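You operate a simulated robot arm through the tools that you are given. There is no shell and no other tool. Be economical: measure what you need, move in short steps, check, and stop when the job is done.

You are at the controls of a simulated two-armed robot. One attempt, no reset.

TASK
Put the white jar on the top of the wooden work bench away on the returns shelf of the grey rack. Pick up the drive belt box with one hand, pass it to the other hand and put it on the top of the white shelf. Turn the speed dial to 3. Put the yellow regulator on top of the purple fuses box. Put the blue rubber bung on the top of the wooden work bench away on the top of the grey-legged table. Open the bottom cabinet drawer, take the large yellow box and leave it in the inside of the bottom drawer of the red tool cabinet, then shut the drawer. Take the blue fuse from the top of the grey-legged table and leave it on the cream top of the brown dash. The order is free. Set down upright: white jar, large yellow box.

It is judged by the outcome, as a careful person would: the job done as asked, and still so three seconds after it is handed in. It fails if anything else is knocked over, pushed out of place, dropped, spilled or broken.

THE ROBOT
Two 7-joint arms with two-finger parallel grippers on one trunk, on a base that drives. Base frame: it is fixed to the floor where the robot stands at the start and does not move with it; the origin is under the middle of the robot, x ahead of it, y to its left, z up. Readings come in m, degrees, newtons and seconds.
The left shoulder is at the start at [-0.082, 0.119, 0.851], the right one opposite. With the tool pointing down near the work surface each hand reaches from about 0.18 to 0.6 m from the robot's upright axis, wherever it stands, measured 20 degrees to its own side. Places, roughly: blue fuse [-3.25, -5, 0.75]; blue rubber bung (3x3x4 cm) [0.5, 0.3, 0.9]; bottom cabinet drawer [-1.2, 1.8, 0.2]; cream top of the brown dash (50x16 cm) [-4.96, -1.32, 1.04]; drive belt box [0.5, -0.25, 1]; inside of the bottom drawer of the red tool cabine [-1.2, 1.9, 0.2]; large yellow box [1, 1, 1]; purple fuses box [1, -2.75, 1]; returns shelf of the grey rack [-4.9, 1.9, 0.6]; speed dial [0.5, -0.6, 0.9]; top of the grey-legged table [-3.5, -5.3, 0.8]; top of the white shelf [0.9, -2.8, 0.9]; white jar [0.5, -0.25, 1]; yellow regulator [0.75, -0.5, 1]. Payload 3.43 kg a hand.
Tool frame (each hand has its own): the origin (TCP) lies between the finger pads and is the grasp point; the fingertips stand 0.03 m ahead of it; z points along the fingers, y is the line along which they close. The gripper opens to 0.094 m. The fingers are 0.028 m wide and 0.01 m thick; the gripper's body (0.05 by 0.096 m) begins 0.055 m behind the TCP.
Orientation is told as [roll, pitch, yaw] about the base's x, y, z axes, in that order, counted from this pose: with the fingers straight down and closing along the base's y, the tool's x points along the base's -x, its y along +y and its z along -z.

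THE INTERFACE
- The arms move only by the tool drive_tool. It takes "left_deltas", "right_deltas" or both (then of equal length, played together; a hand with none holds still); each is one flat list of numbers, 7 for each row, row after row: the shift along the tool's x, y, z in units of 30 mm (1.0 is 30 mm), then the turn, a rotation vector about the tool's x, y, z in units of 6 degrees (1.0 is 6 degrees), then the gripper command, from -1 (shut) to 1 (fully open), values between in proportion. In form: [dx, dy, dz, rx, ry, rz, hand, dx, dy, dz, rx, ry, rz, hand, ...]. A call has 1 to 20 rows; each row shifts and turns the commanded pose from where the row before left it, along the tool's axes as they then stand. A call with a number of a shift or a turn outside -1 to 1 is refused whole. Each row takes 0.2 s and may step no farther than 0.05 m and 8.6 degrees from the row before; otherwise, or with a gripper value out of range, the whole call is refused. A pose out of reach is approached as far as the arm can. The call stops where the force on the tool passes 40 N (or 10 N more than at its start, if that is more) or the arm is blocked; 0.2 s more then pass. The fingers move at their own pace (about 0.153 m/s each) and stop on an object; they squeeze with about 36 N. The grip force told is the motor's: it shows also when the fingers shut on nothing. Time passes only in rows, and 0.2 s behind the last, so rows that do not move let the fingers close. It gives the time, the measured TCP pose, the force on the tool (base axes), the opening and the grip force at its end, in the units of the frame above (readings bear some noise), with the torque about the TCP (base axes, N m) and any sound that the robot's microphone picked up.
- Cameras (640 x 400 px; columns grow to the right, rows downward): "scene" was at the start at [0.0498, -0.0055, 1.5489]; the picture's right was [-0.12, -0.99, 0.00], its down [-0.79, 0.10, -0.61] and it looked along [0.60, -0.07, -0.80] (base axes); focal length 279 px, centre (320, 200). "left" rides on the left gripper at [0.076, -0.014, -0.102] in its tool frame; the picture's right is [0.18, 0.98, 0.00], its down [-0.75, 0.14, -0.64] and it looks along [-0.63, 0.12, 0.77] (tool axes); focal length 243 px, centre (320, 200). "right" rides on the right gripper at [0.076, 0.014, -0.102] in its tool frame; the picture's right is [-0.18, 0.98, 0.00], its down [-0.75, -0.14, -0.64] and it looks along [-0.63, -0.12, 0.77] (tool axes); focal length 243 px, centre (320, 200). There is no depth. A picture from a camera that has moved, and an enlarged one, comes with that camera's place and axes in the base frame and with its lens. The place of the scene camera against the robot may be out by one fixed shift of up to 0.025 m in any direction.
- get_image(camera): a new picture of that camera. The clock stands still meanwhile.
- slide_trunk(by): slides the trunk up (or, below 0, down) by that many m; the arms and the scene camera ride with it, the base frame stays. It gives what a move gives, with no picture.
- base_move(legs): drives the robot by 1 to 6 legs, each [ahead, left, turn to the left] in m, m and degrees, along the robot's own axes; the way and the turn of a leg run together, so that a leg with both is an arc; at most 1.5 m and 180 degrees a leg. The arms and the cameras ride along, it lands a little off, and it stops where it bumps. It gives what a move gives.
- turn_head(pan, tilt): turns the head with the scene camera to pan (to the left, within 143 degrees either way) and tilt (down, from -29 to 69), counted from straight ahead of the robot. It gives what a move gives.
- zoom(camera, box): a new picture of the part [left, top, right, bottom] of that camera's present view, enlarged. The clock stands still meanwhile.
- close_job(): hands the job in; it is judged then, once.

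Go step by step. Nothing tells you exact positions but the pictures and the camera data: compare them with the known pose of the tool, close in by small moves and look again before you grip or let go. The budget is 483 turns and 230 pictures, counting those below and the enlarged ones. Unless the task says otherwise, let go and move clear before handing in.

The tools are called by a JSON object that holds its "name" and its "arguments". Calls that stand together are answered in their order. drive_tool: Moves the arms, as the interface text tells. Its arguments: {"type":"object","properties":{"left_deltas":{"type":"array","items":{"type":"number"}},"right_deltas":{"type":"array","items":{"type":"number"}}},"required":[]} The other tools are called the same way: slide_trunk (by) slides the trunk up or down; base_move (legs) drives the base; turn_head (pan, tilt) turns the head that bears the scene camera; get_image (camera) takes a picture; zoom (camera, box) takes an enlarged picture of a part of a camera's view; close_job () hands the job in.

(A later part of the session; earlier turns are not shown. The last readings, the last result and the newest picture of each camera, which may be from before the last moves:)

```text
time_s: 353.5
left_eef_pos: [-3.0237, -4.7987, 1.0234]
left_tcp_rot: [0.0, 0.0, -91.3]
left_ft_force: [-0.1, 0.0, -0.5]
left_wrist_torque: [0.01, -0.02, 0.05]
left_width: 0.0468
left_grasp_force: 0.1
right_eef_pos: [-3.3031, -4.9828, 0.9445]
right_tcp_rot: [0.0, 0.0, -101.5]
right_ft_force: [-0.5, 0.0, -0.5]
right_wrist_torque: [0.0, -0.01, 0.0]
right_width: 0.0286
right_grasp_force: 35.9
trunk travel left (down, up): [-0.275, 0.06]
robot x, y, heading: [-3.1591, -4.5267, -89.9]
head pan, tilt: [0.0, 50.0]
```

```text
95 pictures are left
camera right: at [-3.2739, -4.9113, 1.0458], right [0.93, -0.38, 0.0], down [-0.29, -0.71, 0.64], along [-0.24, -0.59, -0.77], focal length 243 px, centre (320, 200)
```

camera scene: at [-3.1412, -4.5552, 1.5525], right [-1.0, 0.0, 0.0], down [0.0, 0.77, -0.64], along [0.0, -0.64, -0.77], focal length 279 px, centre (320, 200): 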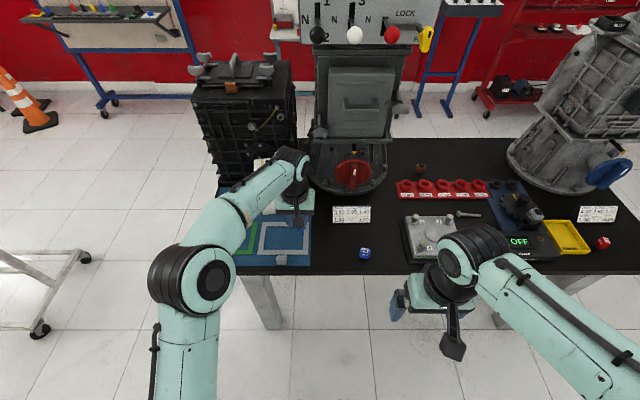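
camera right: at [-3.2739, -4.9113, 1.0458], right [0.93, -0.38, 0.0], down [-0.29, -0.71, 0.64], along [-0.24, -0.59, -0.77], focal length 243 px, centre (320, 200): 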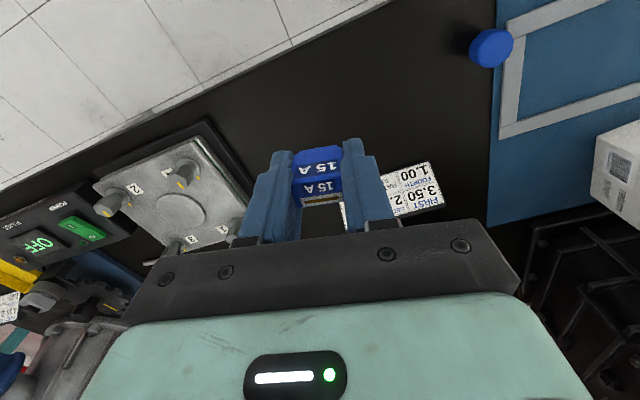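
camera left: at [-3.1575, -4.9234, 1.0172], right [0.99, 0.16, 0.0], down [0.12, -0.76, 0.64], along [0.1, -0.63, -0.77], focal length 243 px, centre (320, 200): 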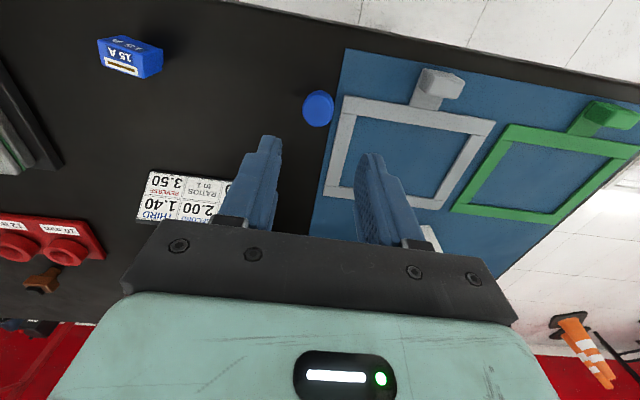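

Fuse held. Retract both hands and retrace the route out.

{"name": "drive_tool", "arguments": {"right_deltas": [0.6, -0.35, -0.6, 0, 0, 0, -1, 0.87, -0.35, -0.4, 0, 0, 0, -1, 0.87, -0.35, -0.4, 0, 0, 0, -1, 0.87, -0.35, -0.4, 0, 0, 0, -1, 0.87, -0.35, -0.4, 0, 0, 0, -1, 0.87, -0.35, -0.4, 0, 0, 0, -1, 0.87, -0.35, -0.4, 0, 0, 0, -1, 0.87, -0.35, -0.4, 0, 0, 0, -1, 0.87, -0.35, -0.4, 0, 0, 0, -1], "left_deltas": [0.3, 0.2, -0.3, 0, 0, 0, 0, 0.3, 0.2, -0.3, 0, 0, 0, 0, 0.3, 0.2, -0.3, 0, 0, 0, 0, 0.3, 0.2, -0.3, 0, 0, 0, 0, 0.3, 0.2, -0.3, 0, 0, 0, 0, 0.3, 0.2, -0.3, 0, 0, 0, 0, 0.3, 0.2, -0.3, 0, 0, 0, 0, 0.3, 0, 0, 0, 0, 0, 0, 0, 0, 0, 0, 0, 0, 0]}}

{"name": "base_move", "arguments": {"legs": [[-0.1, 0, 0], [0, 0.68, 0], [0, 0, 90]]}}

{"name": "turn_head", "arguments": {"pan": 45, "tilt": 35}}

{"name": "get_image", "arguments": {"camera": "scene"}}

```text
time_s: 355.5
left_eef_pos: [-2.9801, -4.7268, 1.0838]
left_tcp_rot: [0.1, 0.0, -91.3]
left_ft_force: [-0.1, 0.4, -0.3]
left_wrist_torque: [-0.04, 0.01, 0.02]
left_width: 0.0471
left_grasp_force: 0.1
right_eef_pos: [-3.3496, -4.7413, 1.0553]
right_tcp_rot: [-0.1, 0.0, -101.5]
right_ft_force: [0.0, 0.0, -0.4]
right_wrist_torque: [0.01, -0.02, 0.03]
right_width: 0.0288
right_grasp_force: 35.8
trunk travel left (down, up): [-0.275, 0.06]
robot x, y, heading: [-3.1585, -4.5283, -90.0]
head pan, tilt: [0.0, 50.0]
```

```text
time_s: 366.3
left_eef_pos: [-2.2946, -4.2412, 1.084]
left_tcp_rot: [-0.1, 0.0, -1.2]
left_ft_force: [0.2, 0.0, 0.0]
left_wrist_torque: [0.0, 0.0, -0.01]
left_width: 0.0469
left_grasp_force: 0.1
right_eef_pos: [-2.2807, -4.6104, 1.0541]
right_tcp_rot: [0.0, 0.0, -11.4]
right_ft_force: [0.1, 0.0, 0.4]
right_wrist_torque: [-0.03, -0.02, 0.0]
right_width: 0.0283
right_grasp_force: 35.7
trunk travel left (down, up): [-0.275, 0.06]
robot x, y, heading: [-2.498, -4.4223, 0.0]
head pan, tilt: [0.0, 50.0]
```

```text
time_s: 367.4
left_eef_pos: [-2.2937, -4.2414, 1.0843]
left_tcp_rot: [0.0, 0.0, -1.2]
left_ft_force: [-0.4, -1.0, 0.0]
left_wrist_torque: [-0.02, 0.0, 0.01]
left_width: 0.0469
left_grasp_force: 0.0
right_eef_pos: [-2.2804, -4.6107, 1.0562]
right_tcp_rot: [0.0, 0.0, -11.6]
right_ft_force: [0.7, -0.8, 0.7]
right_wrist_torque: [0.02, 0.02, -0.02]
right_width: 0.0287
right_grasp_force: 35.6
trunk travel left (down, up): [-0.275, 0.06]
robot x, y, heading: [-2.4972, -4.4197, -0.1]
head pan, tilt: [45.0, 35.0]
```

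```text
94 pictures are left
camera scene: at [-2.459, -4.3558, 1.5742], right [0.71, -0.71, 0.0], down [-0.41, -0.41, -0.82], along [0.58, 0.58, -0.57], focal length 279 px, centre (320, 200)
```

scene: 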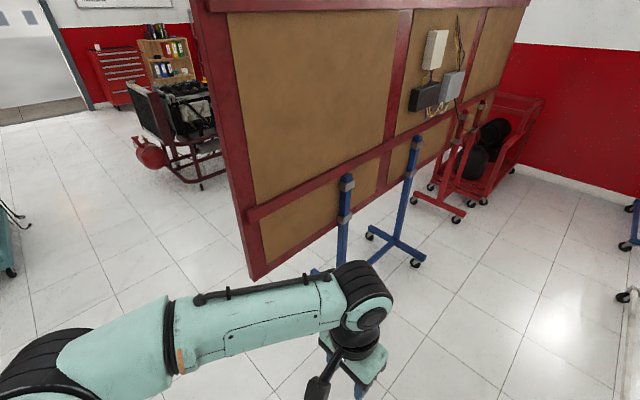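

{"name": "base_move", "arguments": {"legs": [[0, 0.8, 0], [0, 0.8, 0], [0, 0, -90], [0, -0.8, 0], [0, -0.77, 0]]}}

{"name": "turn_head", "arguments": {"pan": -60, "tilt": 35}}

{"name": "get_image", "arguments": {"camera": "scene"}}

```text
time_s: 399.5
left_eef_pos: [-3.8997, -3.0069, 1.0837]
left_tcp_rot: [0.0, 0.0, -92.9]
left_ft_force: [0.3, -0.3, 0.2]
left_wrist_torque: [-0.01, 0.02, -0.04]
left_width: 0.047
left_grasp_force: 0.0
right_eef_pos: [-4.2691, -3.0096, 1.0553]
right_tcp_rot: [0.0, 0.0, -103.1]
right_ft_force: [-0.1, 0.5, 0.2]
right_wrist_torque: [-0.01, 0.0, 0.02]
right_width: 0.0285
right_grasp_force: 35.5
trunk travel left (down, up): [-0.275, 0.06]
robot x, y, heading: [-4.0696, -2.7998, -91.7]
head pan, tilt: [45.0, 35.0]
```

```text
time_s: 401.3
left_eef_pos: [-3.9002, -3.0077, 1.0846]
left_tcp_rot: [0.0, 0.0, -92.9]
left_ft_force: [-1.1, 1.0, -0.7]
left_wrist_torque: [-0.01, 0.01, 0.02]
left_width: 0.0471
left_grasp_force: 0.0
right_eef_pos: [-4.2696, -3.01, 1.0555]
right_tcp_rot: [0.0, 0.0, -103.1]
right_ft_force: [0.2, -0.5, 0.3]
right_wrist_torque: [0.01, 0.01, 0.03]
right_width: 0.0284
right_grasp_force: 36.0
trunk travel left (down, up): [-0.275, 0.06]
robot x, y, heading: [-4.0737, -2.7981, -91.6]
head pan, tilt: [-60.0, 35.0]
```

```text
93 pictures are left
camera scene: at [-4.1303, -2.7938, 1.5742], right [-0.48, 0.88, 0.0], down [0.5, 0.27, -0.82], along [-0.72, -0.39, -0.57], focal length 279 px, centre (320, 200)
```

scene: 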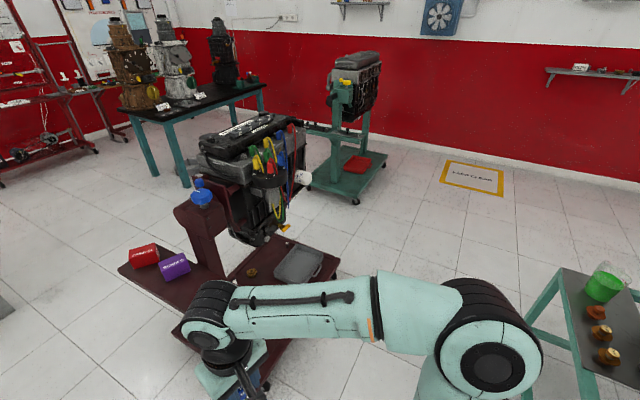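

{"name": "base_move", "arguments": {"legs": [[0, 0, 1.6], [-1.2, 0, 0], [-1.15, 0, 0]]}}

{"name": "turn_head", "arguments": {"pan": -40, "tilt": 30}}

{"name": "get_image", "arguments": {"camera": "scene"}}

```text
time_s: 413.2
left_eef_pos: [-3.8618, -0.6397, 1.0831]
left_tcp_rot: [0.1, 0.0, -90.9]
left_ft_force: [-0.1, -0.4, 0.4]
left_wrist_torque: [-0.02, 0.02, 0.0]
left_width: 0.0472
left_grasp_force: 0.1
right_eef_pos: [-4.2317, -0.6556, 1.0562]
right_tcp_rot: [0.0, 0.0, -101.1]
right_ft_force: [-0.3, -0.6, -0.2]
right_wrist_torque: [0.01, -0.03, -0.01]
right_width: 0.0289
right_grasp_force: 35.9
trunk travel left (down, up): [-0.275, 0.06]
robot x, y, heading: [-4.0427, -0.4385, -89.7]
head pan, tilt: [-60.0, 35.0]
```

```text
time_s: 414.1
left_eef_pos: [-3.8606, -0.6395, 1.0844]
left_tcp_rot: [0.0, 0.0, -90.8]
left_ft_force: [0.2, -0.1, -0.3]
left_wrist_torque: [-0.02, 0.02, -0.02]
left_width: 0.0471
left_grasp_force: 0.1
right_eef_pos: [-4.2295, -0.6555, 1.0559]
right_tcp_rot: [-0.1, -0.1, -101.2]
right_ft_force: [0.5, 1.1, -0.4]
right_wrist_torque: [0.0, -0.01, 0.02]
right_width: 0.0286
right_grasp_force: 35.9
trunk travel left (down, up): [-0.275, 0.06]
robot x, y, heading: [-4.0438, -0.4375, -90.1]
head pan, tilt: [-40.0, 30.0]
```

```text
92 pictures are left
camera scene: at [-4.0804, -0.4597, 1.582], right [-0.77, 0.64, 0.0], down [0.32, 0.38, -0.87], along [-0.55, -0.67, -0.5], focal length 279 px, centre (320, 200)
```

scene: 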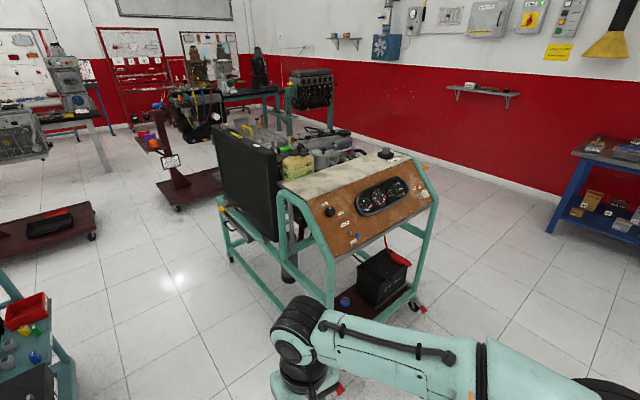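

Cream top of the dash at ≈(-4.95,-1.33,1.04). I raise trunk and hands, then move in front of it.

{"name": "slide_trunk", "arguments": {"by": 0.055}}

{"name": "drive_tool", "arguments": {"right_deltas": [0, 0, -0.7, 0, 0, 0, -1, 0, 0, -0.7, 0, 0, 0, -1, 0, 0, -0.7, 0, 0, 0, -1, 0, 0, -0.7, 0, 0, 0, -1], "left_deltas": [0, 0, -0.7, 0, 0, 0, 0, 0, 0, -0.7, 0, 0, 0, 0, 0, 0, -0.7, 0, 0, 0, 0, 0, 0, -0.7, 0, 0, 0, 0]}}

{"name": "base_move", "arguments": {"legs": [[0, -0.68, 0], [0.25, 0, 0]]}}

{"name": "turn_head", "arguments": {"pan": -5, "tilt": 45}}

{"name": "get_image", "arguments": {"camera": "scene"}}

{"name": "get_image", "arguments": {"camera": "right"}}

```text
time_s: 415.0
left_eef_pos: [-3.8619, -0.6387, 1.1384]
left_tcp_rot: [0.0, 0.1, -90.8]
left_ft_force: [-0.2, -0.5, 0.3]
left_wrist_torque: [-0.04, 0.02, 0.0]
left_width: 0.0471
left_grasp_force: 0.0
right_eef_pos: [-4.2297, -0.6553, 1.1103]
right_tcp_rot: [0.0, 0.0, -101.2]
right_ft_force: [-0.2, 0.8, -1.3]
right_wrist_torque: [-0.03, 0.03, -0.03]
right_width: 0.0288
right_grasp_force: 35.8
trunk travel left (down, up): [-0.33, 0.005]
robot x, y, heading: [-4.0435, -0.4356, -89.7]
head pan, tilt: [-40.0, 30.0]
```

```text
time_s: 416.0
left_eef_pos: [-3.8601, -0.6425, 1.2236]
left_tcp_rot: [0.0, 0.1, -90.9]
left_ft_force: [0.0, -1.2, -1.3]
left_wrist_torque: [-0.01, 0.02, 0.0]
left_width: 0.047
left_grasp_force: 0.1
right_eef_pos: [-4.2317, -0.6552, 1.1958]
right_tcp_rot: [-0.1, 0.1, -101.2]
right_ft_force: [0.3, 0.8, -0.6]
right_wrist_torque: [0.0, 0.01, -0.03]
right_width: 0.0287
right_grasp_force: 36.1
trunk travel left (down, up): [-0.33, 0.005]
robot x, y, heading: [-4.0431, -0.4359, -89.6]
head pan, tilt: [-40.0, 30.0]
```

```text
time_s: 423.8
left_eef_pos: [-4.5455, -0.8862, 1.2226]
left_tcp_rot: [-0.2, 0.1, -91.9]
left_ft_force: [-0.5, -0.9, -0.1]
left_wrist_torque: [0.04, 0.01, -0.03]
left_width: 0.047
left_grasp_force: 0.0
right_eef_pos: [-4.916, -0.8927, 1.1958]
right_tcp_rot: [-0.1, 0.1, -102.2]
right_ft_force: [0.1, 0.0, 0.4]
right_wrist_torque: [0.03, -0.01, 0.02]
right_width: 0.0289
right_grasp_force: 36.3
trunk travel left (down, up): [-0.33, 0.005]
robot x, y, heading: [-4.7244, -0.6744, -90.4]
head pan, tilt: [-40.0, 30.0]
stopped in leg 2: the robot was blocked; the commanded pose is now the measured one
```

```text
time_s: 424.8
left_eef_pos: [-4.5481, -0.8842, 1.2235]
left_tcp_rot: [0.0, 0.0, -92.0]
left_ft_force: [0.4, -0.3, 0.6]
left_wrist_torque: [-0.01, 0.03, 0.03]
left_width: 0.0469
left_grasp_force: 0.1
right_eef_pos: [-4.9196, -0.8901, 1.1961]
right_tcp_rot: [0.0, 0.0, -102.2]
right_ft_force: [0.8, -0.1, 0.0]
right_wrist_torque: [-0.01, 0.04, 0.02]
right_width: 0.0287
right_grasp_force: 36.0
trunk travel left (down, up): [-0.33, 0.005]
robot x, y, heading: [-4.7294, -0.6757, -90.7]
head pan, tilt: [-5.0, 45.0]
```

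```text
91 pictures are left
camera scene: at [-4.7143, -0.7091, 1.6184], right [-0.99, 0.1, 0.0], down [0.07, 0.7, -0.71], along [-0.07, -0.7, -0.71], focal length 279 px, centre (320, 200)
```

scene: 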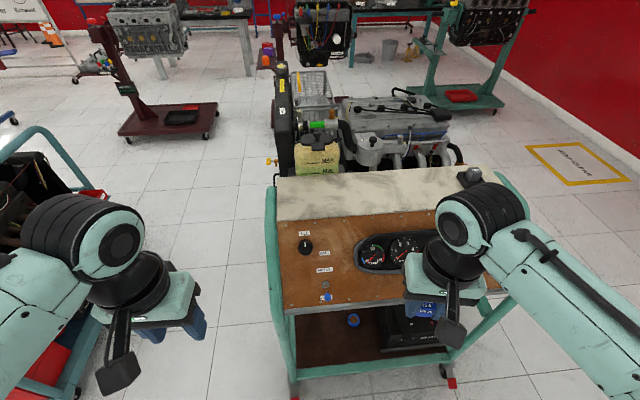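

```text
90 pictures are left
camera right: at [-4.8897, -0.8186, 1.2972], right [0.92, -0.39, 0.0], down [-0.3, -0.71, 0.64], along [-0.25, -0.59, -0.77], focal length 243 px, centre (320, 200)
```

right: 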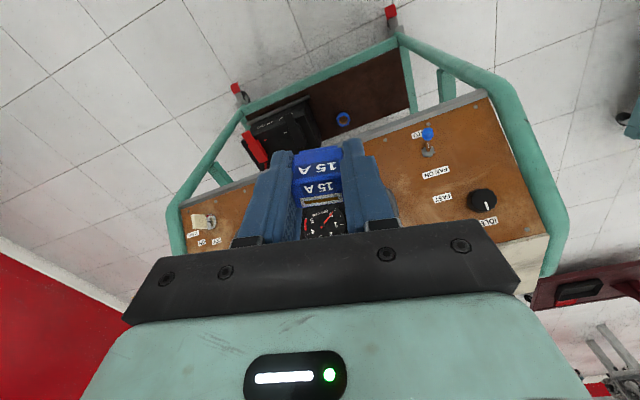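

Too far from this side for a vertical hand (and the base is blocked by the cart's front). I'll approach from the dash's left end via the corridor, facing -x.

{"name": "base_move", "arguments": {"legs": [[-0.3, 0, 0], [0, 0.63, 0], [0, 0, -90]]}}

{"name": "turn_head", "arguments": {"pan": 25, "tilt": 35}}

{"name": "get_image", "arguments": {"camera": "scene"}}

```text
time_s: 436.3
left_eef_pos: [-4.2963, -0.5443, 1.2229]
left_tcp_rot: [0.0, 0.0, 178.8]
left_ft_force: [0.4, -0.1, -0.5]
left_wrist_torque: [0.02, -0.03, -0.04]
left_width: 0.0473
left_grasp_force: 0.1
right_eef_pos: [-4.3095, -0.1717, 1.196]
right_tcp_rot: [0.1, 0.1, 168.6]
right_ft_force: [0.2, -0.2, -0.1]
right_wrist_torque: [0.0, -0.01, -0.01]
right_width: 0.0285
right_grasp_force: 36.0
trunk travel left (down, up): [-0.33, 0.005]
robot x, y, heading: [-4.0915, -0.3652, -180.0]
head pan, tilt: [-5.0, 45.0]
```

```text
time_s: 437.2
left_eef_pos: [-4.2977, -0.5438, 1.2225]
left_tcp_rot: [0.0, 0.0, 178.8]
left_ft_force: [0.2, 0.4, -0.1]
left_wrist_torque: [-0.04, 0.01, -0.02]
left_width: 0.0472
left_grasp_force: 0.1
right_eef_pos: [-4.3082, -0.1721, 1.1969]
right_tcp_rot: [-0.1, 0.1, 168.6]
right_ft_force: [0.1, -0.5, 0.0]
right_wrist_torque: [-0.01, 0.0, 0.0]
right_width: 0.0283
right_grasp_force: 35.9
trunk travel left (down, up): [-0.33, 0.005]
robot x, y, heading: [-4.0913, -0.3636, -180.0]
head pan, tilt: [25.0, 35.0]
```

```text
89 pictures are left
camera scene: at [-4.1074, -0.3963, 1.6331], right [-0.42, 0.91, 0.0], down [0.52, 0.24, -0.82], along [-0.74, -0.35, -0.57], focal length 279 px, centre (320, 200)
```

scene: 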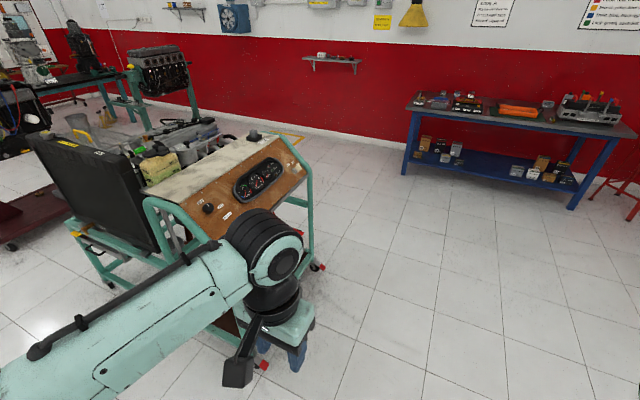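

{"name": "base_move", "arguments": {"legs": [[0, 0.55, 0], [0, 0.5, 0]]}}

{"name": "turn_head", "arguments": {"pan": 0, "tilt": 40}}

{"name": "get_image", "arguments": {"camera": "scene"}}

{"name": "get_image", "arguments": {"camera": "right"}}

```text
time_s: 446.9
left_eef_pos: [-4.3039, -1.5776, 1.2233]
left_tcp_rot: [0.0, 0.0, 178.3]
left_ft_force: [0.5, -0.5, -0.5]
left_wrist_torque: [-0.03, -0.01, -0.03]
left_width: 0.0472
left_grasp_force: 0.0
right_eef_pos: [-4.3127, -1.2063, 1.1942]
right_tcp_rot: [-0.1, 0.0, 168.0]
right_ft_force: [-0.2, 0.2, -0.1]
right_wrist_torque: [0.01, -0.02, 0.03]
right_width: 0.0285
right_grasp_force: 36.0
trunk travel left (down, up): [-0.33, 0.005]
robot x, y, heading: [-4.0962, -1.3958, 179.4]
head pan, tilt: [25.0, 35.0]
```

```text
time_s: 447.8
left_eef_pos: [-4.3039, -1.5789, 1.2229]
left_tcp_rot: [0.1, 0.0, 178.3]
left_ft_force: [0.1, -1.1, -0.7]
left_wrist_torque: [0.01, 0.0, -0.02]
left_width: 0.0472
left_grasp_force: 0.1
right_eef_pos: [-4.3119, -1.2073, 1.1959]
right_tcp_rot: [-0.1, 0.0, 168.0]
right_ft_force: [-0.4, -0.6, 0.4]
right_wrist_torque: [-0.01, 0.02, 0.01]
right_width: 0.0286
right_grasp_force: 36.1
trunk travel left (down, up): [-0.33, 0.005]
robot x, y, heading: [-4.0975, -1.4012, 179.7]
head pan, tilt: [0.0, 40.0]
```

```text
88 pictures are left
camera scene: at [-4.118, -1.3951, 1.6256], right [0.01, 1.0, 0.0], down [0.64, -0.01, -0.77], along [-0.77, 0.01, -0.64], focal length 279 px, centre (320, 200)
```

scene: 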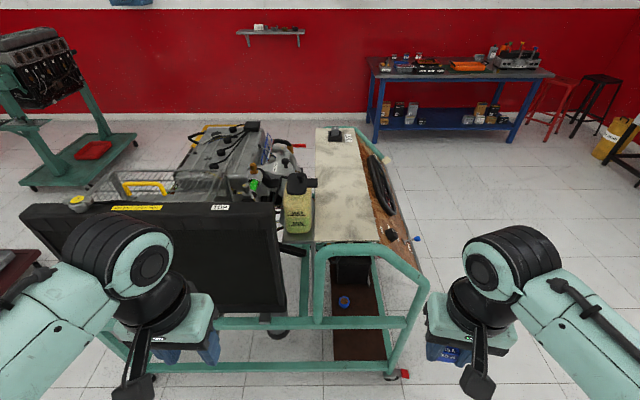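

```text
87 pictures are left
camera right: at [-4.241, -1.2365, 1.2972], right [-0.38, -0.92, 0.0], down [-0.71, 0.29, 0.64], along [-0.59, 0.25, -0.77], focal length 243 px, centre (320, 200)
```

right: 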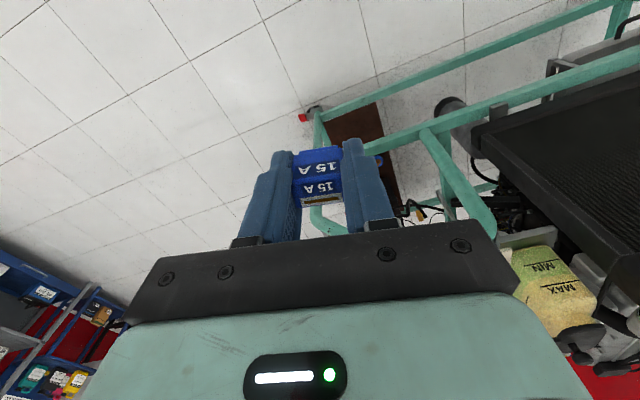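

{"name": "base_move", "arguments": {"legs": [[0.17, 0.07, 0]]}}

{"name": "drive_tool", "arguments": {"right_deltas": [-0.9, 0.2, 0, 0, 0, 0, -1, -0.9, 0.2, 0, 0, 0, 0, -1, -0.9, 0.2, 0, 0, 0, 0, -1, -0.9, 0.2, 0, 0, 0, 0, -1, -0.9, 0.2, 0.2, 0, 0, 0, -1, -0.9, 0.2, 0.2, 0, 0, 0, -1]}}

{"name": "get_image", "arguments": {"camera": "scene"}}

{"name": "get_image", "arguments": {"camera": "right"}}

```text
time_s: 449.4
left_eef_pos: [-4.4732, -1.6456, 1.2217]
left_tcp_rot: [0.0, 0.1, 178.3]
left_ft_force: [-0.4, 0.7, -0.1]
left_wrist_torque: [-0.01, 0.05, 0.02]
left_width: 0.0473
left_grasp_force: 0.1
right_eef_pos: [-4.4813, -1.2748, 1.1956]
right_tcp_rot: [0.0, 0.0, 168.0]
right_ft_force: [-0.5, 1.0, 0.0]
right_wrist_torque: [-0.01, 0.0, -0.01]
right_width: 0.0286
right_grasp_force: 36.1
trunk travel left (down, up): [-0.33, 0.005]
robot x, y, heading: [-4.2648, -1.4609, 179.5]
head pan, tilt: [0.0, 40.0]
```

```text
time_s: 450.8
left_eef_pos: [-4.4739, -1.645, 1.2233]
left_tcp_rot: [0.0, 0.0, 178.3]
left_ft_force: [-0.9, 0.0, 0.0]
left_wrist_torque: [0.0, -0.02, 0.01]
left_width: 0.0468
left_grasp_force: 0.1
right_eef_pos: [-4.6479, -1.2747, 1.1845]
right_tcp_rot: [0.0, 0.0, 168.1]
right_ft_force: [0.5, -0.2, -0.1]
right_wrist_torque: [0.0, 0.0, 0.02]
right_width: 0.0282
right_grasp_force: 36.5
trunk travel left (down, up): [-0.33, 0.005]
robot x, y, heading: [-4.2636, -1.4641, 179.6]
head pan, tilt: [0.0, 40.0]
```

```text
86 pictures are left
camera scene: at [-4.2886, -1.4626, 1.6256], right [0.01, 1.0, 0.0], down [0.64, -0.01, -0.77], along [-0.77, 0.01, -0.64], focal length 279 px, centre (320, 200)
```

scene: 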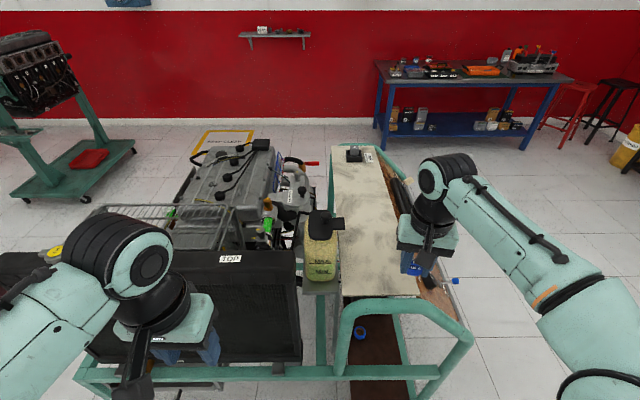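

```text
85 pictures are left
camera right: at [-4.5765, -1.3044, 1.2854], right [-0.38, -0.92, 0.0], down [-0.71, 0.29, 0.64], along [-0.59, 0.25, -0.77], focal length 243 px, centre (320, 200)
```

right: 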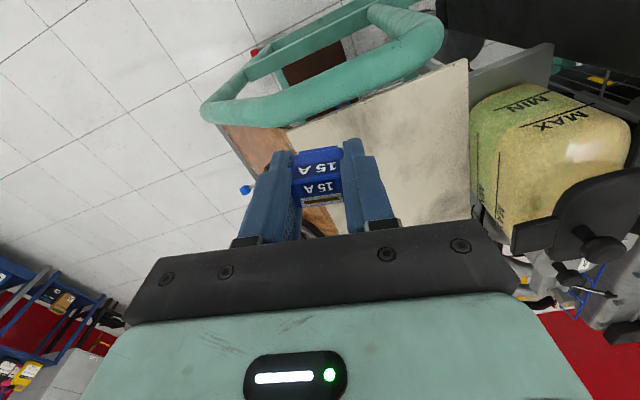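

{"name": "drive_tool", "arguments": {"right_deltas": [-0.67, 0.52, 0.3, 0, 0, 0, -1, -0.67, 0.52, 0.5, 0, 0, 0, -1, -0.67, 0.52, 0.5, 0, 0, 0, -1, -0.67, 0.52, 0.5, 0, 0, 0, -1]}}

{"name": "get_image", "arguments": {"camera": "right"}}

{"name": "get_image", "arguments": {"camera": "scene"}}

```text
time_s: 451.8
left_eef_pos: [-4.4743, -1.6456, 1.2234]
left_tcp_rot: [0.0, 0.0, 178.3]
left_ft_force: [0.0, 0.3, 0.4]
left_wrist_torque: [0.01, 0.03, 0.01]
left_width: 0.0471
left_grasp_force: 0.0
right_eef_pos: [-4.7399, -1.3189, 1.1304]
right_tcp_rot: [0.0, 0.0, 168.1]
right_ft_force: [-0.3, -0.1, -1.2]
right_wrist_torque: [-0.01, -0.01, 0.02]
right_width: 0.0287
right_grasp_force: 36.0
trunk travel left (down, up): [-0.33, 0.005]
robot x, y, heading: [-4.2694, -1.4614, 179.3]
head pan, tilt: [0.0, 40.0]
```

```text
84 pictures are left
camera right: at [-4.6684, -1.3485, 1.2308], right [-0.38, -0.92, 0.0], down [-0.71, 0.29, 0.64], along [-0.59, 0.25, -0.77], focal length 243 px, centre (320, 200)
```

right: 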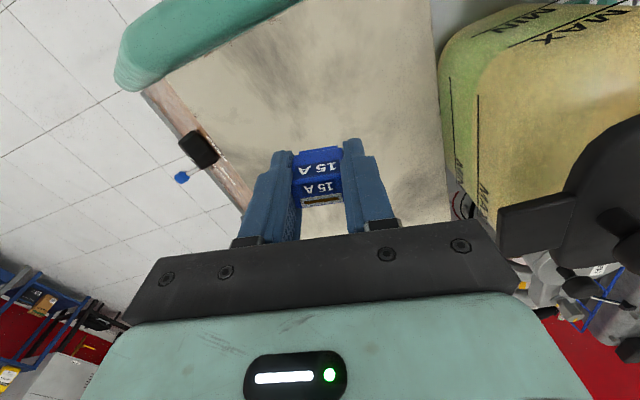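

```text
83 pictures are left
camera scene: at [-4.2885, -1.4629, 1.6256], right [0.01, 1.0, 0.0], down [0.64, -0.01, -0.77], along [-0.77, 0.01, -0.64], focal length 279 px, centre (320, 200)
```

scene: 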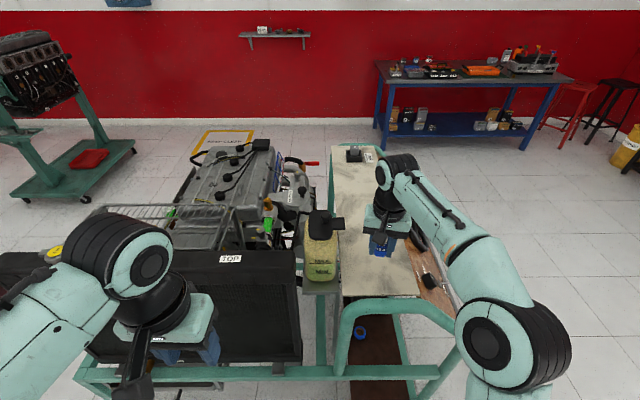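

{"name": "drive_tool", "arguments": {"right_deltas": [0, 0, 0.6, 0, 0, 0, -1, 0, 0, 0.5, 0, 0, 0, -1]}}

{"name": "drive_tool", "arguments": {"right_deltas": [0, 0, 0.2, 0, 0, 0, -1]}}

{"name": "drive_tool", "arguments": {"right_deltas": [0, 0, 0.2, 0, 0, 0, -1]}}

{"name": "drive_tool", "arguments": {"right_deltas": [0, 0, 0.2, 0, 0, 0, -1]}}

```text
time_s: 452.4
left_eef_pos: [-4.4737, -1.6465, 1.2238]
left_tcp_rot: [0.0, 0.0, 178.3]
left_ft_force: [-0.8, 0.2, 0.8]
left_wrist_torque: [0.0, -0.03, -0.03]
left_width: 0.0467
left_grasp_force: 0.0
right_eef_pos: [-4.7402, -1.3196, 1.0962]
right_tcp_rot: [0.0, 0.0, 168.0]
right_ft_force: [-0.5, -0.3, 0.6]
right_wrist_torque: [0.0, -0.03, 0.05]
right_width: 0.0288
right_grasp_force: 36.3
trunk travel left (down, up): [-0.33, 0.005]
robot x, y, heading: [-4.2652, -1.4659, 179.7]
head pan, tilt: [0.0, 40.0]
```

```text
time_s: 452.8
left_eef_pos: [-4.4732, -1.6463, 1.2229]
left_tcp_rot: [0.0, 0.1, 178.3]
left_ft_force: [0.1, 0.1, -0.1]
left_wrist_torque: [-0.01, 0.02, 0.0]
left_width: 0.0469
left_grasp_force: 0.1
right_eef_pos: [-4.7377, -1.32, 1.0911]
right_tcp_rot: [0.0, -0.1, 168.0]
right_ft_force: [0.1, 0.3, -1.4]
right_wrist_torque: [0.01, 0.0, -0.01]
right_width: 0.0288
right_grasp_force: 35.9
trunk travel left (down, up): [-0.33, 0.005]
robot x, y, heading: [-4.2667, -1.4653, 179.6]
head pan, tilt: [0.0, 40.0]
```

```text
time_s: 453.1
left_eef_pos: [-4.4731, -1.646, 1.2241]
left_tcp_rot: [0.0, 0.0, 178.3]
left_ft_force: [0.2, -0.7, 0.1]
left_wrist_torque: [-0.01, -0.01, 0.01]
left_width: 0.0471
left_grasp_force: 0.0
right_eef_pos: [-4.7378, -1.3219, 1.0847]
right_tcp_rot: [0.1, 0.0, 168.1]
right_ft_force: [0.2, 0.8, -0.1]
right_wrist_torque: [0.02, -0.01, -0.01]
right_width: 0.0287
right_grasp_force: 36.0
trunk travel left (down, up): [-0.33, 0.005]
robot x, y, heading: [-4.2691, -1.4681, 179.4]
head pan, tilt: [0.0, 40.0]
```

```text
time_s: 453.6
left_eef_pos: [-4.4735, -1.6457, 1.2225]
left_tcp_rot: [-0.1, 0.0, 178.3]
left_ft_force: [-0.2, 0.3, -0.8]
left_wrist_torque: [0.01, -0.01, 0.02]
left_width: 0.0468
left_grasp_force: 0.0
right_eef_pos: [-4.738, -1.3215, 1.0782]
right_tcp_rot: [0.0, 0.1, 168.0]
right_ft_force: [-0.1, 0.0, 0.0]
right_wrist_torque: [0.0, 0.05, 0.0]
right_width: 0.0284
right_grasp_force: 36.0
trunk travel left (down, up): [-0.33, 0.005]
robot x, y, heading: [-4.2687, -1.4625, 179.5]
head pan, tilt: [0.0, 40.0]
```

{"name": "drive_tool", "arguments": {"right_deltas": [0, 0, 0.2, 0, 0, 0, -1]}}

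{"name": "drive_tool", "arguments": {"right_deltas": [0, 0, 0.15, 0, 0, 0, -1]}}

{"name": "get_image", "arguments": {"camera": "right"}}

```text
time_s: 453.9
left_eef_pos: [-4.4718, -1.6467, 1.224]
left_tcp_rot: [-0.1, -0.2, 178.2]
left_ft_force: [0.3, -0.2, 1.1]
left_wrist_torque: [-0.01, -0.03, 0.0]
left_width: 0.047
left_grasp_force: 0.1
right_eef_pos: [-4.739, -1.3198, 1.0774]
right_tcp_rot: [0.2, -0.7, 168.0]
right_ft_force: [-0.6, 1.1, 26.4]
right_wrist_torque: [0.07, 0.02, -0.01]
right_width: 0.0285
right_grasp_force: 36.1
trunk travel left (down, up): [-0.33, 0.005]
robot x, y, heading: [-4.2732, -1.4629, 179.6]
head pan, tilt: [0.0, 40.0]
```

```text
time_s: 454.3
left_eef_pos: [-4.4721, -1.6456, 1.2233]
left_tcp_rot: [-0.2, -0.1, 178.3]
left_ft_force: [0.2, -0.4, -0.2]
left_wrist_torque: [-0.01, 0.02, 0.0]
left_width: 0.047
left_grasp_force: 0.0
right_eef_pos: [-4.7378, -1.321, 1.0781]
right_tcp_rot: [0.4, -1.0, 168.1]
right_ft_force: [4.0, -0.5, 14.4]
right_wrist_torque: [0.01, -0.17, 0.0]
right_width: 0.0288
right_grasp_force: 36.2
trunk travel left (down, up): [-0.33, 0.005]
robot x, y, heading: [-4.2672, -1.4644, 179.6]
head pan, tilt: [0.0, 40.0]
stopped in row 1 (right hand): the force on the tool passed its limit at 44 N (the readings are from after the stop); the commanded pose is now the measured one
```

```text
82 pictures are left
camera right: at [-4.6653, -1.3499, 1.1787], right [-0.38, -0.92, 0.01], down [-0.7, 0.3, 0.65], along [-0.6, 0.24, -0.76], focal length 243 px, centre (320, 200)
```

right: 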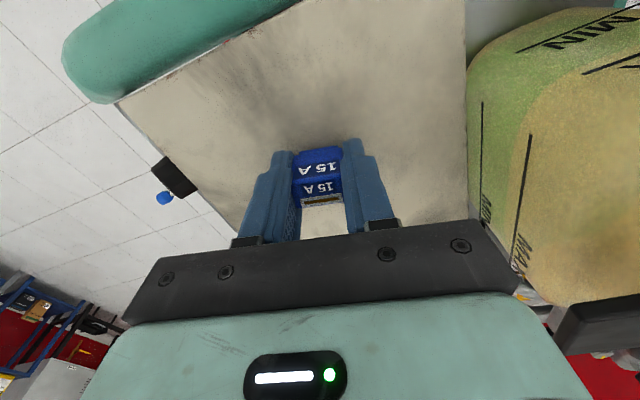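

Resting on the cream top. Release and rise.

{"name": "drive_tool", "arguments": {"right_deltas": [0, 0, 0, 0, 0, 0, -0.1, 0, 0, 0, 0, 0, 0, 0.2, 0, 0, -0.5, 0, 0, 0, 0.2, 0, 0, -1, 0, 0, 0, 0.2, 0, 0, -1, 0, 0, 0, 0.2, 0, 0, -1, 0, 0, 0, 0.2]}}

{"name": "get_image", "arguments": {"camera": "right"}}

```text
time_s: 455.7
left_eef_pos: [-4.4739, -1.6459, 1.2232]
left_tcp_rot: [0.0, 0.0, 178.3]
left_ft_force: [0.7, -0.4, 0.4]
left_wrist_torque: [0.01, -0.01, -0.02]
left_width: 0.0471
left_grasp_force: 0.0
right_eef_pos: [-4.7383, -1.3194, 1.18]
right_tcp_rot: [0.3, -0.6, 168.0]
right_ft_force: [0.3, -1.0, 0.6]
right_wrist_torque: [0.02, 0.0, -0.02]
right_width: 0.0562
right_grasp_force: 0.0
trunk travel left (down, up): [-0.33, 0.005]
robot x, y, heading: [-4.2651, -1.4649, 179.5]
head pan, tilt: [0.0, 40.0]
```

```text
81 pictures are left
camera right: at [-4.666, -1.3482, 1.2811], right [-0.38, -0.92, 0.01], down [-0.7, 0.3, 0.65], along [-0.6, 0.24, -0.76], focal length 243 px, centre (320, 200)
```

right: 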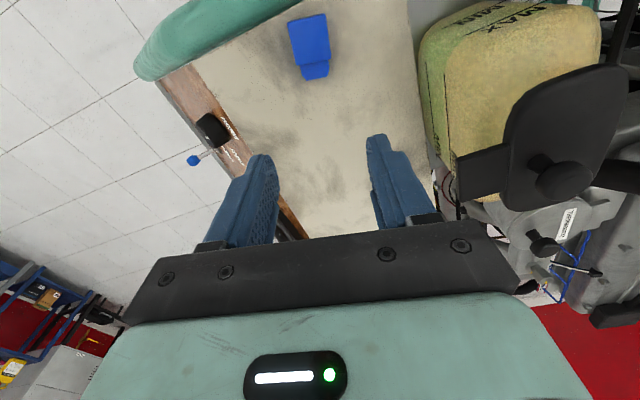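

Fuse lies on the cream top. Retract, back out of the corridor, and drive toward the red tool cabinet.

{"name": "drive_tool", "arguments": {"right_deltas": [0, 0, -0.4, 0, 0, 0, 0.2, 0.9, -0.2, 0, 0, 0, 0, 0.2, 0.9, -0.2, 0, 0, 0, 0, 0.2, 0.9, -0.2, 0, 0, 0, 0, 0.2, 0.9, -0.2, 0, 0, 0, 0, 0.2, 0.9, -0.2, 0, 0, 0, 0, 0.2, 0.9, -0.2, 0, 0, 0, 0, 0.2, 0.9, -0.2, 0, 0, 0, 0, 0.2, 0.9, -0.2, 0, 0, 0, 0, 0.2]}}

{"name": "zoom", "arguments": {"camera": "scene", "box": [260, 130, 460, 330]}}

{"name": "base_move", "arguments": {"legs": [[-0.16, 0, 0], [0, -0.6, 0], [0, -0.55, 0], [0, 0, -157]]}}

```text
time_s: 457.7
left_eef_pos: [-4.4728, -1.6461, 1.2224]
left_tcp_rot: [0.0, -0.1, 178.4]
left_ft_force: [0.6, -0.1, 0.0]
left_wrist_torque: [0.0, 0.02, 0.01]
left_width: 0.0471
left_grasp_force: 0.0
right_eef_pos: [-4.5153, -1.3178, 1.1911]
right_tcp_rot: [0.3, -0.8, 168.0]
right_ft_force: [-0.6, 0.5, 0.8]
right_wrist_torque: [0.0, 0.01, 0.0]
right_width: 0.0562
right_grasp_force: 0.0
trunk travel left (down, up): [-0.33, 0.005]
robot x, y, heading: [-4.2663, -1.4702, 179.6]
head pan, tilt: [0.0, 40.0]
```

```text
2.00 times, centred on (360, 230) of scene
camera zoom: at [-4.2864, -1.4623, 1.6256], right [0.01, 1.0, 0.0], down [0.64, -0.01, -0.77], along [-0.77, 0.01, -0.64], focal length 559 px, centre (240, 140)
```

zoom: 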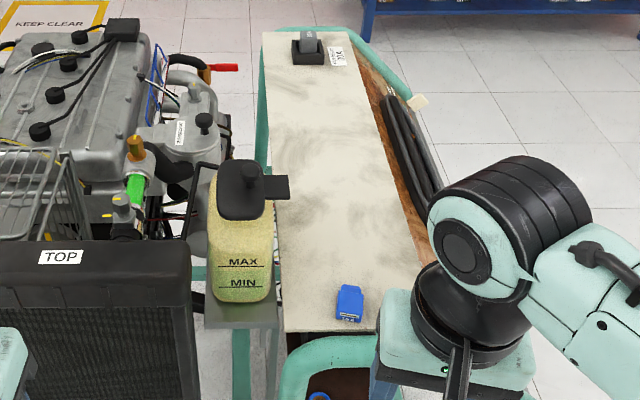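

```text
time_s: 475.7
left_eef_pos: [-3.995, -0.0574, 1.2227]
left_tcp_rot: [-0.1, 0.0, 25.5]
left_ft_force: [0.1, 0.5, -0.7]
left_wrist_torque: [0.0, 0.01, -0.01]
left_width: 0.0468
left_grasp_force: 0.1
right_eef_pos: [-3.8101, -0.3297, 1.1894]
right_tcp_rot: [0.3, -0.7, 15.0]
right_ft_force: [0.1, -0.9, 0.1]
right_wrist_torque: [0.0, 0.01, 0.04]
right_width: 0.0565
right_grasp_force: 0.1
trunk travel left (down, up): [-0.33, 0.005]
robot x, y, heading: [-4.0957, -0.3117, 26.8]
head pan, tilt: [0.0, 40.0]
```

{"name": "base_move", "arguments": {"legs": [[1.4, 0, 0], [1.35, 0, 0], [0, 0, 63]]}}

{"name": "turn_head", "arguments": {"pan": -20, "tilt": 45}}

{"name": "get_image", "arguments": {"camera": "scene"}}

```text
time_s: 491.6
left_eef_pos: [-1.8643, 1.0987, 1.2239]
left_tcp_rot: [0.0, 0.0, 87.4]
left_ft_force: [-0.8, -1.1, 1.0]
left_wrist_torque: [0.0, 0.02, 0.03]
left_width: 0.047
left_grasp_force: 0.0
right_eef_pos: [-1.5353, 1.1359, 1.1892]
right_tcp_rot: [0.3, -0.5, 77.2]
right_ft_force: [0.4, 0.6, 0.1]
right_wrist_torque: [0.0, 0.01, 0.01]
right_width: 0.0562
right_grasp_force: 0.0
trunk travel left (down, up): [-0.33, 0.005]
robot x, y, heading: [-1.6865, 0.8884, 88.6]
head pan, tilt: [0.0, 40.0]
```

```text
time_s: 492.4
left_eef_pos: [-1.8645, 1.0997, 1.2236]
left_tcp_rot: [0.0, -0.1, 87.4]
left_ft_force: [0.6, -0.5, 0.5]
left_wrist_torque: [-0.01, 0.02, 0.01]
left_width: 0.0469
left_grasp_force: 0.0
right_eef_pos: [-1.5365, 1.1373, 1.1902]
right_tcp_rot: [0.3, -0.5, 77.0]
right_ft_force: [-0.1, 0.2, 0.6]
right_wrist_torque: [0.02, -0.01, 0.01]
right_width: 0.0566
right_grasp_force: 0.0
trunk travel left (down, up): [-0.33, 0.005]
robot x, y, heading: [-1.6893, 0.89, 88.5]
head pan, tilt: [-20.0, 45.0]
```

```text
79 pictures are left
camera scene: at [-1.6401, 0.925, 1.6184], right [0.93, -0.36, 0.0], down [-0.26, -0.66, -0.71], along [0.26, 0.66, -0.71], focal length 279 px, centre (320, 200)
```

scene: 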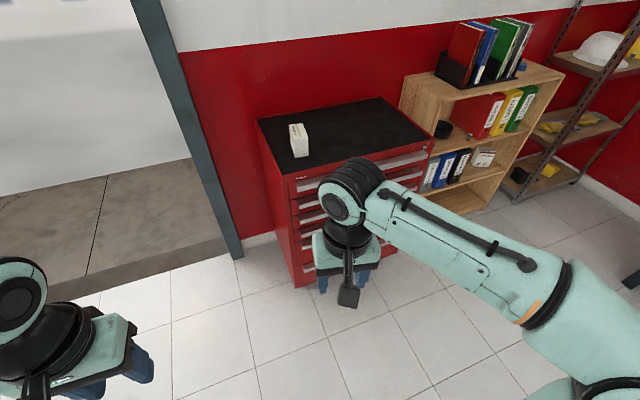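

{"name": "base_move", "arguments": {"legs": [[0, -0.54, 1.5]]}}

{"name": "slide_trunk", "arguments": {"by": -0.325}}

{"name": "turn_head", "arguments": {"pan": 0, "tilt": 40}}

{"name": "get_image", "arguments": {"camera": "scene"}}

```text
time_s: 497.6
left_eef_pos: [-1.3327, 1.0873, 1.2229]
left_tcp_rot: [0.0, 0.0, 88.5]
left_ft_force: [-0.7, -0.7, -0.5]
left_wrist_torque: [0.01, -0.01, -0.01]
left_width: 0.0469
left_grasp_force: 0.1
right_eef_pos: [-1.0039, 1.1329, 1.1906]
right_tcp_rot: [0.4, -0.6, 78.4]
right_ft_force: [-0.4, 0.6, 1.0]
right_wrist_torque: [0.01, 0.0, -0.03]
right_width: 0.0565
right_grasp_force: 0.0
trunk travel left (down, up): [-0.33, 0.005]
robot x, y, heading: [-1.1506, 0.885, 89.8]
head pan, tilt: [-20.0, 45.0]
```

```text
time_s: 500.8
left_eef_pos: [-1.3322, 1.0887, 0.899]
left_tcp_rot: [0.0, 0.0, 88.6]
left_ft_force: [0.0, 0.3, 0.0]
left_wrist_torque: [-0.02, 0.0, -0.02]
left_width: 0.0472
left_grasp_force: 0.0
right_eef_pos: [-1.0043, 1.132, 0.8649]
right_tcp_rot: [0.3, -0.6, 78.3]
right_ft_force: [0.2, -1.2, -1.3]
right_wrist_torque: [-0.01, -0.02, -0.03]
right_width: 0.0562
right_grasp_force: 0.1
trunk travel left (down, up): [-0.005, 0.33]
robot x, y, heading: [-1.1522, 0.8832, 90.1]
head pan, tilt: [-20.0, 45.0]
```

```text
time_s: 501.7
left_eef_pos: [-1.3323, 1.088, 0.8979]
left_tcp_rot: [-0.1, 0.0, 88.5]
left_ft_force: [-0.2, -0.3, 1.1]
left_wrist_torque: [-0.02, 0.01, 0.0]
left_width: 0.0472
left_grasp_force: 0.0
right_eef_pos: [-1.0047, 1.1316, 0.8646]
right_tcp_rot: [0.2, -0.7, 78.4]
right_ft_force: [0.1, -0.6, 0.5]
right_wrist_torque: [0.01, 0.02, 0.02]
right_width: 0.0564
right_grasp_force: 0.0
trunk travel left (down, up): [-0.005, 0.33]
robot x, y, heading: [-1.1517, 0.8825, 89.8]
head pan, tilt: [0.0, 40.0]
```

```text
78 pictures are left
camera scene: at [-1.1313, 0.9765, 1.2928], right [1.0, 0.0, 0.0], down [0.0, -0.64, -0.77], along [0.0, 0.77, -0.64], focal length 279 px, centre (320, 200)
```

scene: 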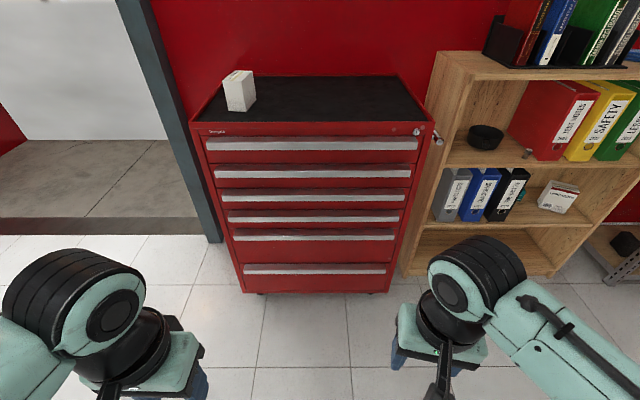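

{"name": "zoom", "arguments": {"camera": "scene", "box": [220, 190, 420, 310]}}

```text
3.20 times, centred on (320, 250) of scene
camera zoom: at [-1.1313, 0.9765, 1.2928], right [1.0, 0.0, 0.0], down [0.0, -0.64, -0.77], along [0.0, 0.77, -0.64], focal length 894 px, centre (320, 40)
```

zoom: 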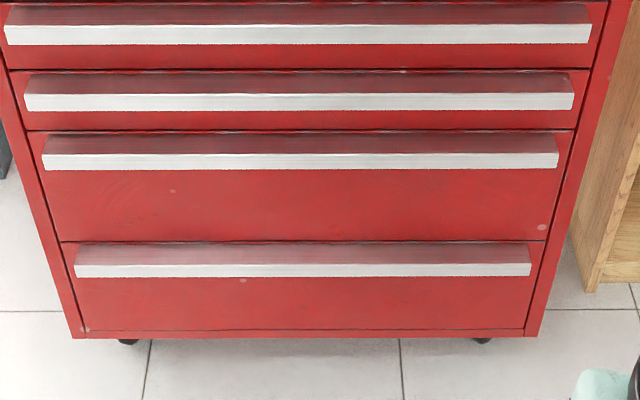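

The bottom drawer has a full-width lip handle at z≈0.32 (protrudes ~3 cm, y≈1.68). I orient the right hand horizontally with vertical closing to grip it.

{"name": "drive_tool", "arguments": {"right_deltas": [-0.9, 0, 0.6, 0, 0, -0.95, 0.2, -0.9, 0, 0.6, 0, 0, -0.95, 0.2, -0.9, 0, 0.6, 0, 0, 0, 0.2, -0.9, 0, 0.6, 0, 0, 0, 0.2, -0.9, 0, 0.6, 0, 0, 0, 0.2, -0.9, 0, 0.6, 0, 0, 0, 0.2, 0, 0, 0.6, 0, 0, 0, 0.2, 0, 0, 0.6, 0, 0, 0, 0.2]}}

{"name": "drive_tool", "arguments": {"right_deltas": [0, 0, 0, 0, -1, 0, 0.2, 0, 0, 0, 0, -1, 0, 0.2, 0, 0, 0, 0, -1, 0, 0.2, 0, 0, 0, 0, -1, 0, 0.2, 0, 0, 0, 0, -1, 0, 0.2, 0, 0, 0, 0, -1, 0, 0.2, 0, 0, 0, 0, -1, 0, 0.2, 0, 0, 0, 0, -1, 0, 0.2, 0, 0, 0, 0, -1, 0, 0.2, 0, 0, 0, 0, -1, 0, 0.2, 0, 0, 0, 0, -1, 0, 0.2, 0, 0, 0, 0, -1, 0, 0.2, 0, 0, 0, 0, -1, 0, 0.2, 0, 0, 0, 0, -1, 0, 0.2, 0, 0, 0, 0, -0.9, 0, 0.2]}}

{"name": "get_image", "arguments": {"camera": "scene"}}

```text
time_s: 503.5
left_eef_pos: [-1.3321, 1.0882, 0.8978]
left_tcp_rot: [0.0, 0.0, 88.6]
left_ft_force: [0.5, 0.4, -0.6]
left_wrist_torque: [-0.03, -0.02, -0.01]
left_width: 0.0468
left_grasp_force: 0.1
right_eef_pos: [-0.9961, 1.297, 0.7216]
right_tcp_rot: [0.2, -0.7, 89.8]
right_ft_force: [0.4, -0.3, 0.8]
right_wrist_torque: [0.01, 0.0, 0.01]
right_width: 0.0563
right_grasp_force: 0.0
trunk travel left (down, up): [-0.005, 0.33]
robot x, y, heading: [-1.1502, 0.8803, 89.8]
head pan, tilt: [0.0, 40.0]
```

```text
time_s: 506.7
left_eef_pos: [-1.3323, 1.0884, 0.8988]
left_tcp_rot: [0.0, 0.0, 88.6]
left_ft_force: [-0.5, 0.0, -0.2]
left_wrist_torque: [-0.01, -0.02, 0.02]
left_width: 0.0469
left_grasp_force: 0.1
right_eef_pos: [-1.0037, 1.2956, 0.7145]
right_tcp_rot: [-3.8, -75.3, 94.4]
right_ft_force: [-0.1, 0.4, -0.4]
right_wrist_torque: [0.01, -0.02, -0.01]
right_width: 0.0568
right_grasp_force: 0.1
right hand out of reach, approached as far as the arm can: row 13, 14, 15
trunk travel left (down, up): [-0.005, 0.33]
robot x, y, heading: [-1.1504, 0.8841, 89.7]
head pan, tilt: [0.0, 40.0]
```

```text
76 pictures are left
camera scene: at [-1.1313, 0.9764, 1.2928], right [1.0, 0.0, 0.0], down [0.0, -0.64, -0.77], along [0.0, 0.77, -0.64], focal length 279 px, centre (320, 200)
```

scene: 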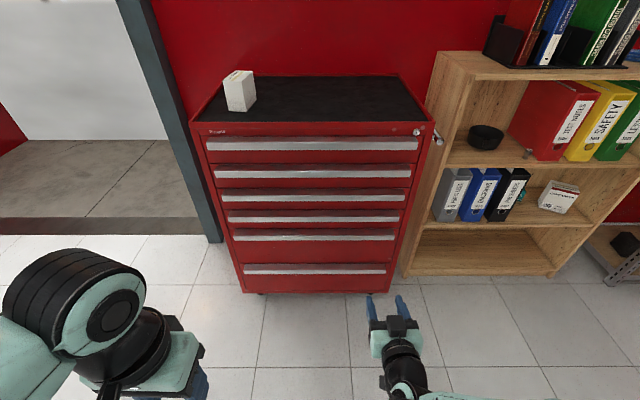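

{"name": "drive_tool", "arguments": {"right_deltas": [0, 0, 0, 0, 0, -1, 0.2, 0, 0, 0, 0, 0, -1, 0.2, 0, 0, 0, 0, 0, -1, 0.2, 0, 0, 0, 0, 0, -1, 0.2, 0, 0, 0, 0, 0, -1, 0.2, 0, 0, 0, 0, 0, -1, 0.2, 0, 0, 0, 0, 0, -1, 0.2, 0, 0, 0, 0, 0, -1, 0.2, 0, 0, 0, 0, 0, -1, 0.2, 0, 0, 0, 0, 0, -1, 0.2, 0, 0, 0, 0, 0, -1, 0.2, 0, 0, 0, 0, 0, -1, 0.2, 0, 0, 0, 0, 0, -1, 0.2, 0, 0, 0, 0, 0, -1, 0.2, 0, 0, 0, 0, 0, -1, 0.2]}}

{"name": "get_image", "arguments": {"camera": "right"}}

```text
time_s: 509.9
left_eef_pos: [-1.3317, 1.0884, 0.8982]
left_tcp_rot: [0.0, 0.0, 88.6]
left_ft_force: [0.4, 0.1, -0.3]
left_wrist_torque: [-0.01, -0.01, 0.02]
left_width: 0.0469
left_grasp_force: 0.0
right_eef_pos: [-1.0039, 1.2942, 0.7146]
right_tcp_rot: [-75.3, 1.1, -179.3]
right_ft_force: [0.2, 0.6, 0.1]
right_wrist_torque: [-0.01, -0.01, -0.01]
right_width: 0.0567
right_grasp_force: 0.1
trunk travel left (down, up): [-0.005, 0.33]
robot x, y, heading: [-1.1556, 0.8807, 89.6]
head pan, tilt: [0.0, 40.0]
```

```text
75 pictures are left
camera right: at [-0.9264, 1.1927, 0.7268], right [-0.16, -0.25, -0.95], down [-0.75, -0.6, 0.28], along [-0.64, 0.76, -0.09], focal length 243 px, centre (320, 200)
```

right: 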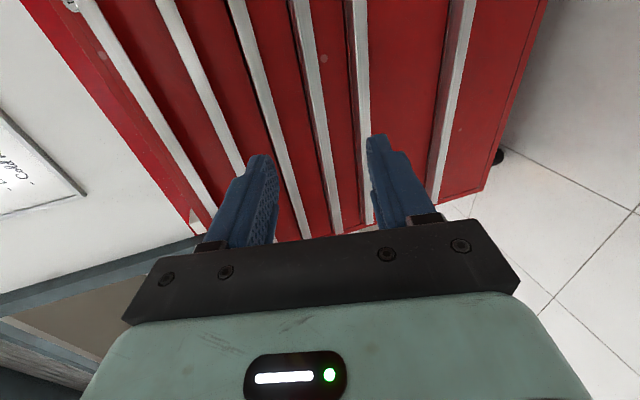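

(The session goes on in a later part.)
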